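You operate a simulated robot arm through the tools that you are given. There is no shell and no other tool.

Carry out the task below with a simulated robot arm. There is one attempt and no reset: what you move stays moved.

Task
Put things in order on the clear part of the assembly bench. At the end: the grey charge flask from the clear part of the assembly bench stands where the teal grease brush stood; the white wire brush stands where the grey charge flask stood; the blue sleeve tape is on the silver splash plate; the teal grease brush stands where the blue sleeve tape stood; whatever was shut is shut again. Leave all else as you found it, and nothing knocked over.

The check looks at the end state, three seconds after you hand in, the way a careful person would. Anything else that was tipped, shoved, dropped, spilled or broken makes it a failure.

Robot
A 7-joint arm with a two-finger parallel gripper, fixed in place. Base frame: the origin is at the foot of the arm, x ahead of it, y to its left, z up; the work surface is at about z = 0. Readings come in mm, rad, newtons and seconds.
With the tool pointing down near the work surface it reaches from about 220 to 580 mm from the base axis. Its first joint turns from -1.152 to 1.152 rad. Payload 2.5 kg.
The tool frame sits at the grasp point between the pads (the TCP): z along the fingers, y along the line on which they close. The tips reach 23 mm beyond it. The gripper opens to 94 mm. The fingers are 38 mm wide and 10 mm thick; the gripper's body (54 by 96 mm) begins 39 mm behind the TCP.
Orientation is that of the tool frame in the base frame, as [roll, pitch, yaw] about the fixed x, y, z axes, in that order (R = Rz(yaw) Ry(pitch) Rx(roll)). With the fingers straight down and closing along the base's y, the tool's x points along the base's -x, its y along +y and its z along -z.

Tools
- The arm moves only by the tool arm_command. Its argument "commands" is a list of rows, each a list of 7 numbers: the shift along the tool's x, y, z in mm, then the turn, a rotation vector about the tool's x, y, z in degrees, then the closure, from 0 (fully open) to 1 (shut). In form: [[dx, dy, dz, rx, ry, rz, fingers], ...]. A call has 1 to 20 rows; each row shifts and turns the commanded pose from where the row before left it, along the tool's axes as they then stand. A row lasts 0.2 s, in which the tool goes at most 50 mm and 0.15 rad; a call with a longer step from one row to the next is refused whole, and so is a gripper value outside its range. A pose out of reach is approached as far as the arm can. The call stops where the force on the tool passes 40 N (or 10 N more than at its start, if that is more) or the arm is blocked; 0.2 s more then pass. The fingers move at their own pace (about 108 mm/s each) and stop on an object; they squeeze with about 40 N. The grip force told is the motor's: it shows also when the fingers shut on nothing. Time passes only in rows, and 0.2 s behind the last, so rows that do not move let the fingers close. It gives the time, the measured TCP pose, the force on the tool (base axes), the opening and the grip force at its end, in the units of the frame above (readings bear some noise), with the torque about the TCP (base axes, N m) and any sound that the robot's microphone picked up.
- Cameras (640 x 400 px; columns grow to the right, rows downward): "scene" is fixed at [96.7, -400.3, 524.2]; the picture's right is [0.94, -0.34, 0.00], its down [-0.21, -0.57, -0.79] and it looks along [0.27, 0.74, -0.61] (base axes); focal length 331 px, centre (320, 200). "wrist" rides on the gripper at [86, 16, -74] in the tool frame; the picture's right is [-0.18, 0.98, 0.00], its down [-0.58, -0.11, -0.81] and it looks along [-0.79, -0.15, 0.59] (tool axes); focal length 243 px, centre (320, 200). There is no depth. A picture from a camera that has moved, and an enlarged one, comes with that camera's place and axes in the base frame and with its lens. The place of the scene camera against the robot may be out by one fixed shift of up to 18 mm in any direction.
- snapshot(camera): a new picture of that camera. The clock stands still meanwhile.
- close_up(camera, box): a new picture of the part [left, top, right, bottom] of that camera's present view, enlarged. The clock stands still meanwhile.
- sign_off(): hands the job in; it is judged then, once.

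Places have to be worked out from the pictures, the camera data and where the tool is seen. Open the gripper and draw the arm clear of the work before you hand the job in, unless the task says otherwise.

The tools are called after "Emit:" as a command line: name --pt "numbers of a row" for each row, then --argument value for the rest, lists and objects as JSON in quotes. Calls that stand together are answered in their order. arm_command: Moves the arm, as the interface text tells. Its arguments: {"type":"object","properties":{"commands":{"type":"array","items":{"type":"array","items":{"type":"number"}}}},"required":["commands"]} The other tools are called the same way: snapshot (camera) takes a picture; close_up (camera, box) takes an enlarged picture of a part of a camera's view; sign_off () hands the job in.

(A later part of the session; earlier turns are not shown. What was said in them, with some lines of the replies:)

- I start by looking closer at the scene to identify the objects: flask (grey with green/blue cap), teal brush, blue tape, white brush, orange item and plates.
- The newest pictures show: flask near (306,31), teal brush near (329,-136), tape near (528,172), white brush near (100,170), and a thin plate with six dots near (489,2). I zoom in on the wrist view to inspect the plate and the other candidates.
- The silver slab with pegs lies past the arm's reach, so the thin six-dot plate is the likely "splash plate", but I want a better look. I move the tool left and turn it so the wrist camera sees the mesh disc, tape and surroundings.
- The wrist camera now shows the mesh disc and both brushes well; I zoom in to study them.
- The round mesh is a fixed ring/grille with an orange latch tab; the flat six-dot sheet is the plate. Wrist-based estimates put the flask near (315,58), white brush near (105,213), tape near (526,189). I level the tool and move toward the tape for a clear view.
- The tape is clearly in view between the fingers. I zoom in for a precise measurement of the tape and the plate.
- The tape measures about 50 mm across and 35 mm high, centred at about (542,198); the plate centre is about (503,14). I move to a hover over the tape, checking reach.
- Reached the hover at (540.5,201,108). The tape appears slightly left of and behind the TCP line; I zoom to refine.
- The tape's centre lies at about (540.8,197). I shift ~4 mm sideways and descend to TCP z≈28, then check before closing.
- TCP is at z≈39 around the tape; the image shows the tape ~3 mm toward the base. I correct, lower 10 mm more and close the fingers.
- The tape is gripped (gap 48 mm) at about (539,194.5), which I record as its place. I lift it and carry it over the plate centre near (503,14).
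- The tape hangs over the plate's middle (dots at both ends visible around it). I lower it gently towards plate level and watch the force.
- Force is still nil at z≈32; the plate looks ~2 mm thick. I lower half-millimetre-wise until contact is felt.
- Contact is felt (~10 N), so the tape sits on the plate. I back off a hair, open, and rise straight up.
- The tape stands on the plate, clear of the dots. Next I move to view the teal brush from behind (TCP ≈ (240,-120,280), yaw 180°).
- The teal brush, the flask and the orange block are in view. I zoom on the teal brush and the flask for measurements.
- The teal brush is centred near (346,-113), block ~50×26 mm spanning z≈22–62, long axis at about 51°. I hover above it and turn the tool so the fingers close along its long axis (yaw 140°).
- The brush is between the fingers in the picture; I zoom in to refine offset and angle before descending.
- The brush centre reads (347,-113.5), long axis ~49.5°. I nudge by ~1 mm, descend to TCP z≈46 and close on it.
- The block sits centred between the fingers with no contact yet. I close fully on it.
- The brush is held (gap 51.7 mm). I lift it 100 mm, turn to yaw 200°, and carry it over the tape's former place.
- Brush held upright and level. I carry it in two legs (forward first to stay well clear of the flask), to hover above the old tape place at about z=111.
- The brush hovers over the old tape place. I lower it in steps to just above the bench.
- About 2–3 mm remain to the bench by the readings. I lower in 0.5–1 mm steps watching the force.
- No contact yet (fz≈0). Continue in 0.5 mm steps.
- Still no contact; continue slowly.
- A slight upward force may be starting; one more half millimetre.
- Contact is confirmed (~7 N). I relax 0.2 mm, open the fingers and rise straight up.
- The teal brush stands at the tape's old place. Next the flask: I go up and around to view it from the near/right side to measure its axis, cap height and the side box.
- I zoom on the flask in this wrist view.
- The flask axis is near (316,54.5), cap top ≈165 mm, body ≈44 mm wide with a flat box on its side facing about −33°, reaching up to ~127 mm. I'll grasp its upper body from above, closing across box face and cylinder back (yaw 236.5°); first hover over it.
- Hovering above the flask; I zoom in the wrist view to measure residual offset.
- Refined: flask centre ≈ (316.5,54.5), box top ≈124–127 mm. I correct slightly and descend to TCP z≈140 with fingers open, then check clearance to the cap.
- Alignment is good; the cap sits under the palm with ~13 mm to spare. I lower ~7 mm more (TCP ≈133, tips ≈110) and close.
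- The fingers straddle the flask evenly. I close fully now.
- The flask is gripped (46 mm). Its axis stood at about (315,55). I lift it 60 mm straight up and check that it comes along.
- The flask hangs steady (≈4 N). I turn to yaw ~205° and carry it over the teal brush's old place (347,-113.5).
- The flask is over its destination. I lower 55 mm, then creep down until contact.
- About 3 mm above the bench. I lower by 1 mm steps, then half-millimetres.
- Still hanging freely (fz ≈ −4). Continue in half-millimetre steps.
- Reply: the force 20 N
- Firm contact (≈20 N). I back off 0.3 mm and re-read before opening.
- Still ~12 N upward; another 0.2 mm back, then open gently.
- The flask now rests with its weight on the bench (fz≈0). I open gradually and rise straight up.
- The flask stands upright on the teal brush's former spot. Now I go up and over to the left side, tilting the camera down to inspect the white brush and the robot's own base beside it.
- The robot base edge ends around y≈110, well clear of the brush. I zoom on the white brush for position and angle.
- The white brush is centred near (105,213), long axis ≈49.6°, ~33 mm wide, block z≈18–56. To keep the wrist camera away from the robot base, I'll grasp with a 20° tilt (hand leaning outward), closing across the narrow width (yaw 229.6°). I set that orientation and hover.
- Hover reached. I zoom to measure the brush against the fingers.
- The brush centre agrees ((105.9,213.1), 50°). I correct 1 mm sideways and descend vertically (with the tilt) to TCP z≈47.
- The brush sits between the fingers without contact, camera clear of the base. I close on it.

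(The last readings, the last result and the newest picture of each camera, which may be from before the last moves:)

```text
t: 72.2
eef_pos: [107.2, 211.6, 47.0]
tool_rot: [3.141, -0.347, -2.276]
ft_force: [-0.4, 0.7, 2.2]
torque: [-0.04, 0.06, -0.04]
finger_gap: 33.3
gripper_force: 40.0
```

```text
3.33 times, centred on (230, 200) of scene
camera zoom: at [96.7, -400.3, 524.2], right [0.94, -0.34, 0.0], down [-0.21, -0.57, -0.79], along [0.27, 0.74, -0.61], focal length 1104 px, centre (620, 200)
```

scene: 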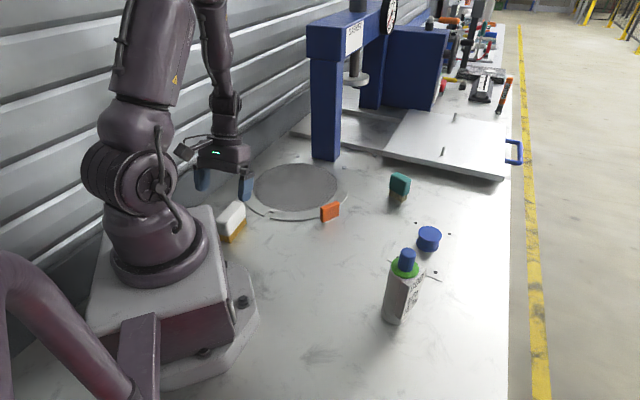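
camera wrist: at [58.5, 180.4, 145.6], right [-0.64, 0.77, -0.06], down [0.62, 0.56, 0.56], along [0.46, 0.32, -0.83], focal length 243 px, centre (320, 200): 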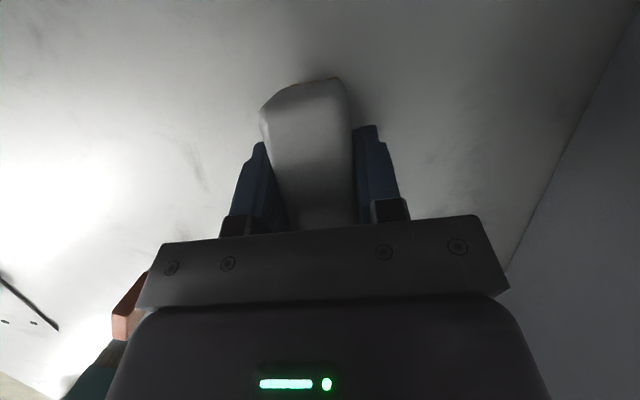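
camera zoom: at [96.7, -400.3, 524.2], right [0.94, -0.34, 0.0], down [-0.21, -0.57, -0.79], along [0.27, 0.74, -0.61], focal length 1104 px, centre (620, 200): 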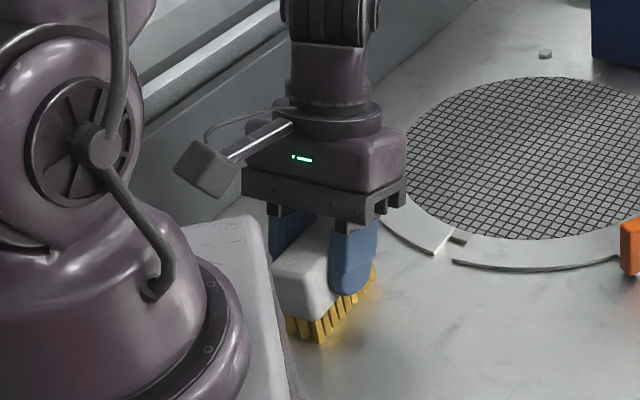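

The brush is held (gap 33.3 mm). I lift it vertically 80 mm, keeping the tilt, and check.

Emit:
arm_command --pt "2.74 0 -7.52 0 0 0 1" --pt "5.47 0 -15.04 0 0 0 1" --pt "5.47 0 -15.04 0 0 0 1" --pt "6.84 0 -18.8 0 0 0 1" --pt "6.84 0 -18.8 0 0 0 1" --pt "0 0 0 0 0 0 1" --pt "0 0 0 0 0 0 1"

Emit:
snapshot --camera "scene"

Emit:
snapshot --camera "wrist"

```text
t: 73.8
eef_pos: [105.3, 213.1, 128.1]
tool_rot: [-3.141, -0.351, -2.276]
ft_force: [1.0, 0.2, -0.7]
torque: [-0.03, -0.02, -0.01]
finger_gap: 33.5
gripper_force: 40.1
```

```text
taken
```

scene: 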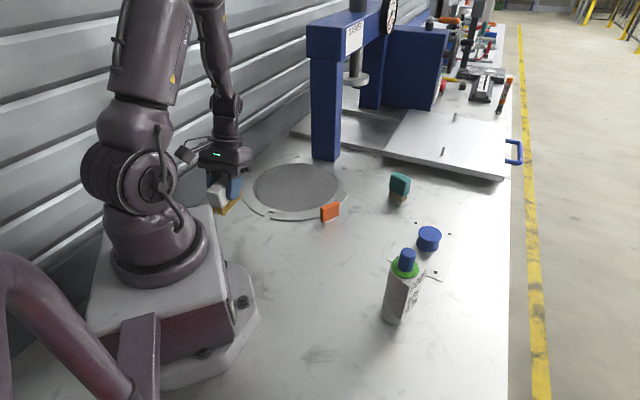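

```text
taken
camera wrist: at [57.6, 180.6, 226.7], right [-0.64, 0.77, -0.06], down [0.62, 0.56, 0.56], along [0.46, 0.32, -0.83], focal length 243 px, centre (320, 200)
```

wrist: 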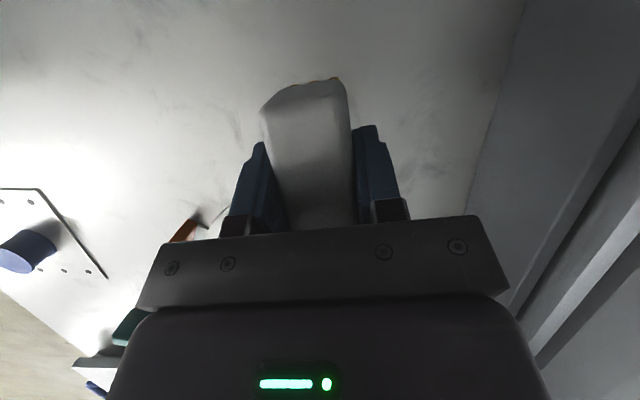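

The brush is lifted cleanly. I carry it across to the flask's old place (315,55).

Emit:
arm_command --pt "-2.11 -37.31 -0.77 0 0 0 1" --pt "-2.11 -37.31 -0.77 0 0 0 1" --pt "-2.11 -37.31 -0.77 0 0 0 1" --pt "-2.11 -37.31 -0.77 0 0 0 1" --pt "-2.11 -37.31 -0.77 0 0 0 1" --pt "-2.11 -37.31 -0.77 0 0 0 1" --pt "-2.11 -37.31 -0.77 0 0 0 1" --pt "0 0 0 0 0 0 1" --pt "0 0 0 0 0 0 1" --pt "0 0 0 0 0 0 1"

Emit:
snapshot --camera "scene"

Emit:
snapshot --camera "wrist"

```text
t: 76.0
eef_pos: [315.0, 55.4, 124.6]
tool_rot: [-3.14, -0.349, -2.277]
ft_force: [-0.3, -0.5, -0.9]
torque: [0.0, 0.02, -0.01]
finger_gap: 33.4
gripper_force: 40.5
```

```text
taken
```

scene: 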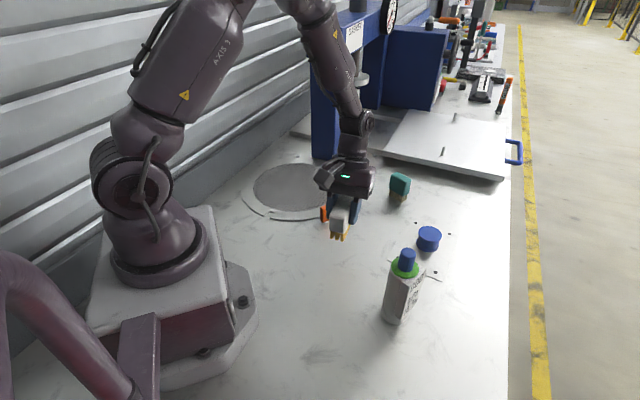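

```text
taken
camera wrist: at [266.5, 24.2, 224.8], right [-0.64, 0.77, -0.06], down [0.62, 0.56, 0.56], along [0.46, 0.32, -0.83], focal length 243 px, centre (320, 200)
```

wrist: 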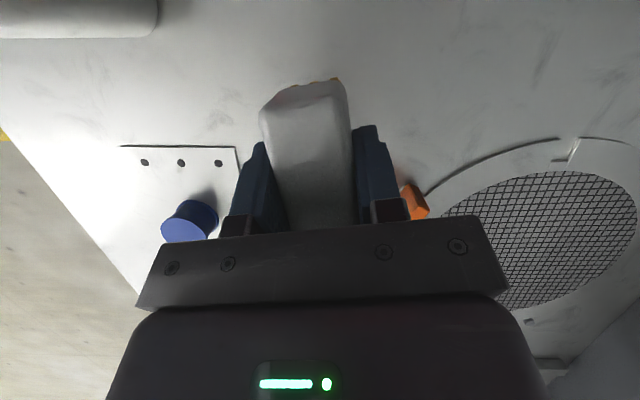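

The brush hovers over the flask's old place. I lower it vertically to a few millimetres above the bench.

Emit:
arm_command --pt "-5.81 0 15.97 0 0 0 1" --pt "-5.81 0 15.97 0 0 0 1" --pt "-5.81 0 15.97 0 0 0 1" --pt "-5.81 0 15.97 0 0 0 1" --pt "-2.39 0 6.58 0 0 0 1" --pt "-0.51 0 1.41 0 0 0 1" --pt "0 0 0 0 0 0 1" --pt "0 0 0 0 0 0 1"

Emit:
close_up --camera "scene" --box '[290, 170, 400, 290]'

```text
t: 77.8
eef_pos: [316.1, 55.7, 48.7]
tool_rot: [3.141, -0.351, -2.276]
ft_force: [0.7, 1.1, -0.6]
torque: [-0.02, -0.01, 0.02]
finger_gap: 33.8
gripper_force: 40.3
```

```text
3.33 times, centred on (345, 230) of scene
camera zoom: at [96.7, -400.3, 524.2], right [0.94, -0.34, 0.0], down [-0.21, -0.57, -0.79], along [0.27, 0.74, -0.61], focal length 1104 px, centre (237, 100)
```

zoom: 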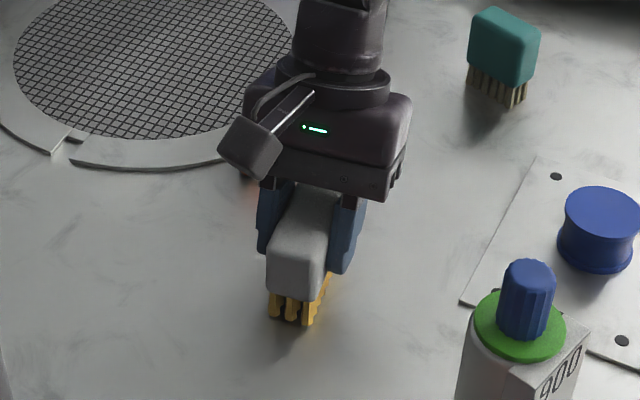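

A couple of millimetres remain. I creep down, watching fz.

Emit:
arm_command --pt "-0.34 0 0.94 0 0 0 1" --pt "0 0 0 0 0 0 1" --pt "-0.17 0 0.47 0 0 0 1" --pt "0 0 0 0 0 0 1"

```text
t: 78.8
eef_pos: [314.1, 57.3, 48.6]
tool_rot: [-3.141, -0.348, -2.275]
ft_force: [-0.3, -0.5, -1.1]
torque: [0.01, 0.0, -0.01]
finger_gap: 33.8
gripper_force: 40.3
```

Emit:
arm_command --pt "-0.17 0 0.47 0 0 0 1" --pt "0 0 0 0 0 0 1" --pt "-0.17 0 0.47 0 0 0 1" --pt "0 0 0 0 0 0 1"

```text
t: 79.8
eef_pos: [315.5, 56.3, 46.0]
tool_rot: [-3.141, -0.348, -2.275]
ft_force: [0.1, -0.1, 0.3]
torque: [-0.06, 0.03, 0.01]
finger_gap: 33.8
gripper_force: 40.0
```

Force is just starting to change; another 0.4 mm.

Emit:
arm_command --pt "-0.14 0 0.38 0 0 0 1" --pt "0 0 0 0 0 0 1" --pt "0 0 0 0 0 0 1"

Emit:
close_up --camera "scene" --box '[310, 220, 380, 280]'

```text
t: 80.6
eef_pos: [314.7, 57.3, 47.2]
tool_rot: [-3.141, -0.349, -2.276]
ft_force: [0.0, 2.2, 4.8]
torque: [-0.11, 0.17, -0.05]
finger_gap: 33.6
gripper_force: 39.2
```

```text
6.67 times, centred on (345, 250) of scene
camera zoom: at [96.6, -400.3, 524.2], right [0.94, -0.34, 0.0], down [-0.21, -0.57, -0.79], along [0.27, 0.74, -0.61], focal length 2209 px, centre (153, -133)
```

zoom: 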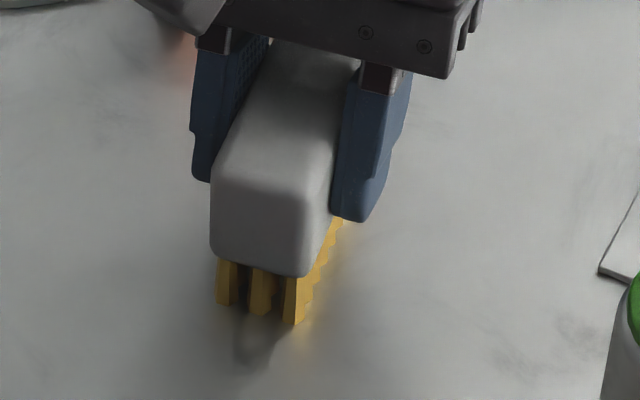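

Contact (~5 N). I open the fingers and withdraw along the tool axis.

Emit:
arm_command --pt "0 0 0 0 0 0 0.6" --pt "0 0 0 0 0 0 0.45" --pt "0 0 0 0 0 0 0.3" --pt "0 0 0 0 0 0 0.3" --pt "0 0 -10 0 0 0 0.3" --pt "0 0 -20 0 0 0 0.3" --pt "0 0 -30 0 0 0 0.3" --pt "0 0 -40 0 0 0 0.3" --pt "0 0 -40 0 0 0 0" --pt "0 0 0 0 0 0 0"

Emit:
snapshot --camera "scene"

Emit:
snapshot --camera "wrist"

```text
t: 82.8
eef_pos: [345.6, 93.9, 180.6]
tool_rot: [-3.141, -0.349, -2.275]
ft_force: [0.4, 0.5, 0.1]
torque: [0.0, 0.01, 0.02]
finger_gap: 94.2
gripper_force: 0.1
```

```text
taken
```

scene: 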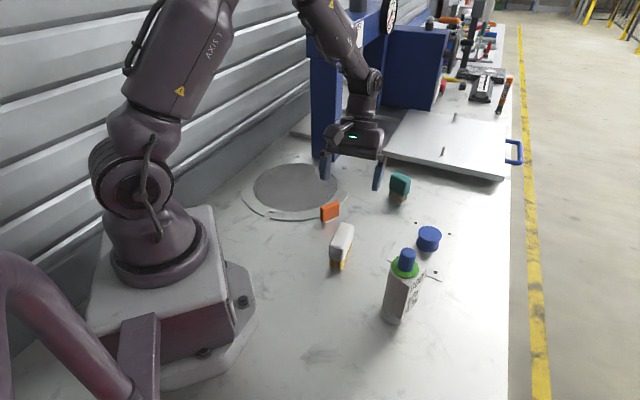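

```text
taken
camera wrist: at [296.6, 61.8, 280.0], right [-0.64, 0.77, -0.06], down [0.62, 0.56, 0.56], along [0.46, 0.32, -0.83], focal length 243 px, centre (320, 200)
```

wrist: 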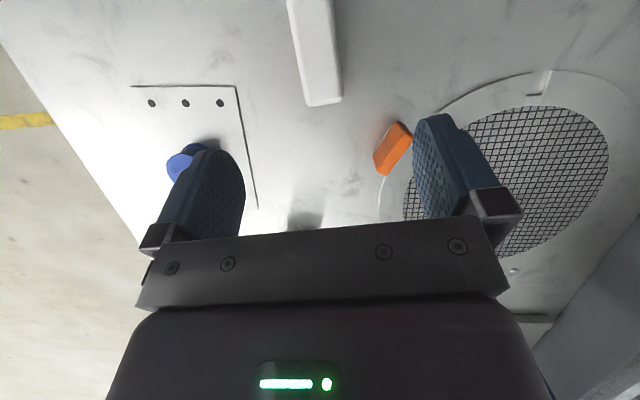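

The white brush stands where the flask was. I raise the arm, level the tool and then inspect all results.

Emit:
arm_command --pt "13.7 0 -37.6 0 0 0 0" --pt "13.7 0 -37.6 0 0 0 0" --pt "13.7 0 -37.6 0 0 0 0" --pt "0 0 0 0 -7 0 0" --pt "0 0 0 0 -7 0 0" --pt "0 0 0 0 -6 0 0" --pt "40 0 0 0 0 7 0" --pt "40 0 0 0 0 7 0" --pt "0 0 0 0 0 7 0" --pt "0 0 0 0 0 7 0" --pt "0 0 0 0 0 7 0" --pt "0 0 0 0 0 7 0" --pt "0 0 0 0 0 7 0" --pt "0 0 0 0 0 0 0"

Emit:
snapshot --camera "scene"

Emit:
snapshot --camera "wrist"

Emit:
close_up --camera "scene" --box '[300, 160, 460, 340]'

```text
t: 85.8
eef_pos: [289.8, 33.9, 298.5]
tool_rot: [3.141, -0.001, -3.134]
ft_force: [0.2, -1.2, -0.8]
torque: [0.01, 0.0, 0.0]
finger_gap: 94.2
gripper_force: 0.0
```

```text
taken
```

scene: 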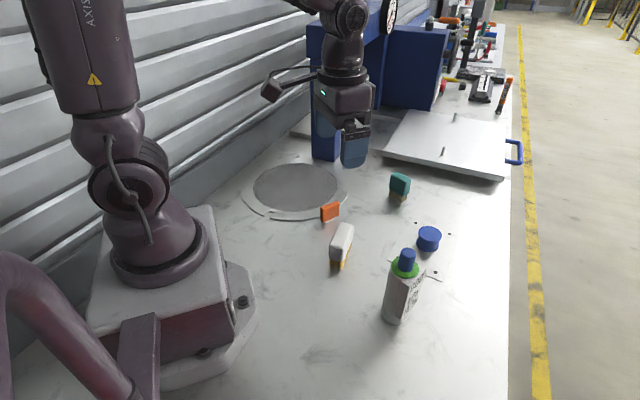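

```text
taken
camera wrist: at [204.3, 49.4, 371.4], right [0.18, 0.98, 0.0], down [0.58, -0.1, 0.81], along [0.79, -0.14, -0.59], focal length 243 px, centre (320, 200)
```

wrist: 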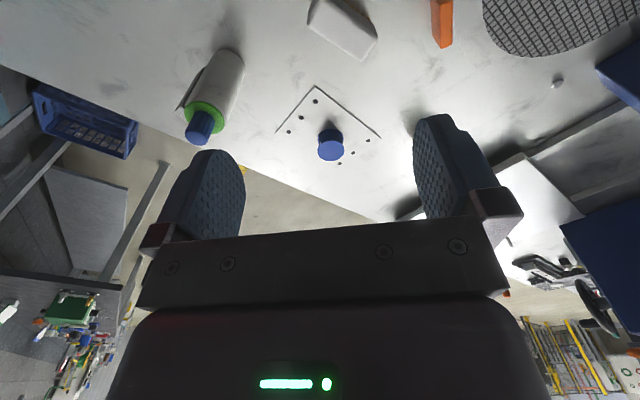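

```text
2.22 times, centred on (380, 250) of scene
camera zoom: at [96.7, -400.3, 524.2], right [0.94, -0.34, 0.0], down [-0.21, -0.57, -0.79], along [0.27, 0.74, -0.61], focal length 736 px, centre (187, 89)
```

zoom: 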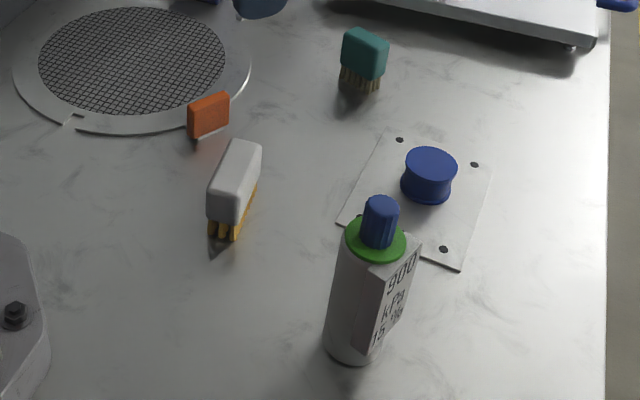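

All four placements check out in the pictures: the white brush is at the flask's old spot, the flask at the teal brush's, and the teal brush at the tape's. The tape sits on the six-dot plate. Everything stands upright, nothing else moved and nothing was opened. The gripper is open and the arm is clear, so I hand in.

Emit:
sign_off

```text
The job is handed in.
```

I made all four moves and handed the job in. The final pictures show everything standing upright.

| Object | Where it is now | How well the place matches |
|---|---|---|
| Grey charge flask | Where the teal grease brush stood, about (347, -113) mm | Base within about 1 pixel of the brush's old spot in the scene picture |
| White wire brush | Where the flask stood, about (315, 55) mm | Base within about 1 pixel of the flask's old spot |
| Blue sleeve tape | On the thin six-dot plate, near its centre | Fully on the plate, clear of the dots |
| Teal grease brush | Where the tape stood, about (539, 195) mm | Base within about 1–2 pixels of the tape's old spot |

- **Which plate:** I took the thin six-dot plate, about 2 mm thick, to be the silver splash plate. The other large silver plate, the slab with the blue handle at the press, is out of the arm's reach. The round mesh ring looked like a fixed part of the bench.
- **Shut things:** I opened nothing, so there was nothing to close again.
- **Flask contact:** the flask touched down on the bench with about 20 N. I backed off until only its own weight rested on the bench, then let go. It stood straight afterwards.
- **Brush directions:** the teal brush faces a different way than before. The white brush faces roughly as it did.

The gripper is open and the arm is raised clear, at about z = 298 mm.
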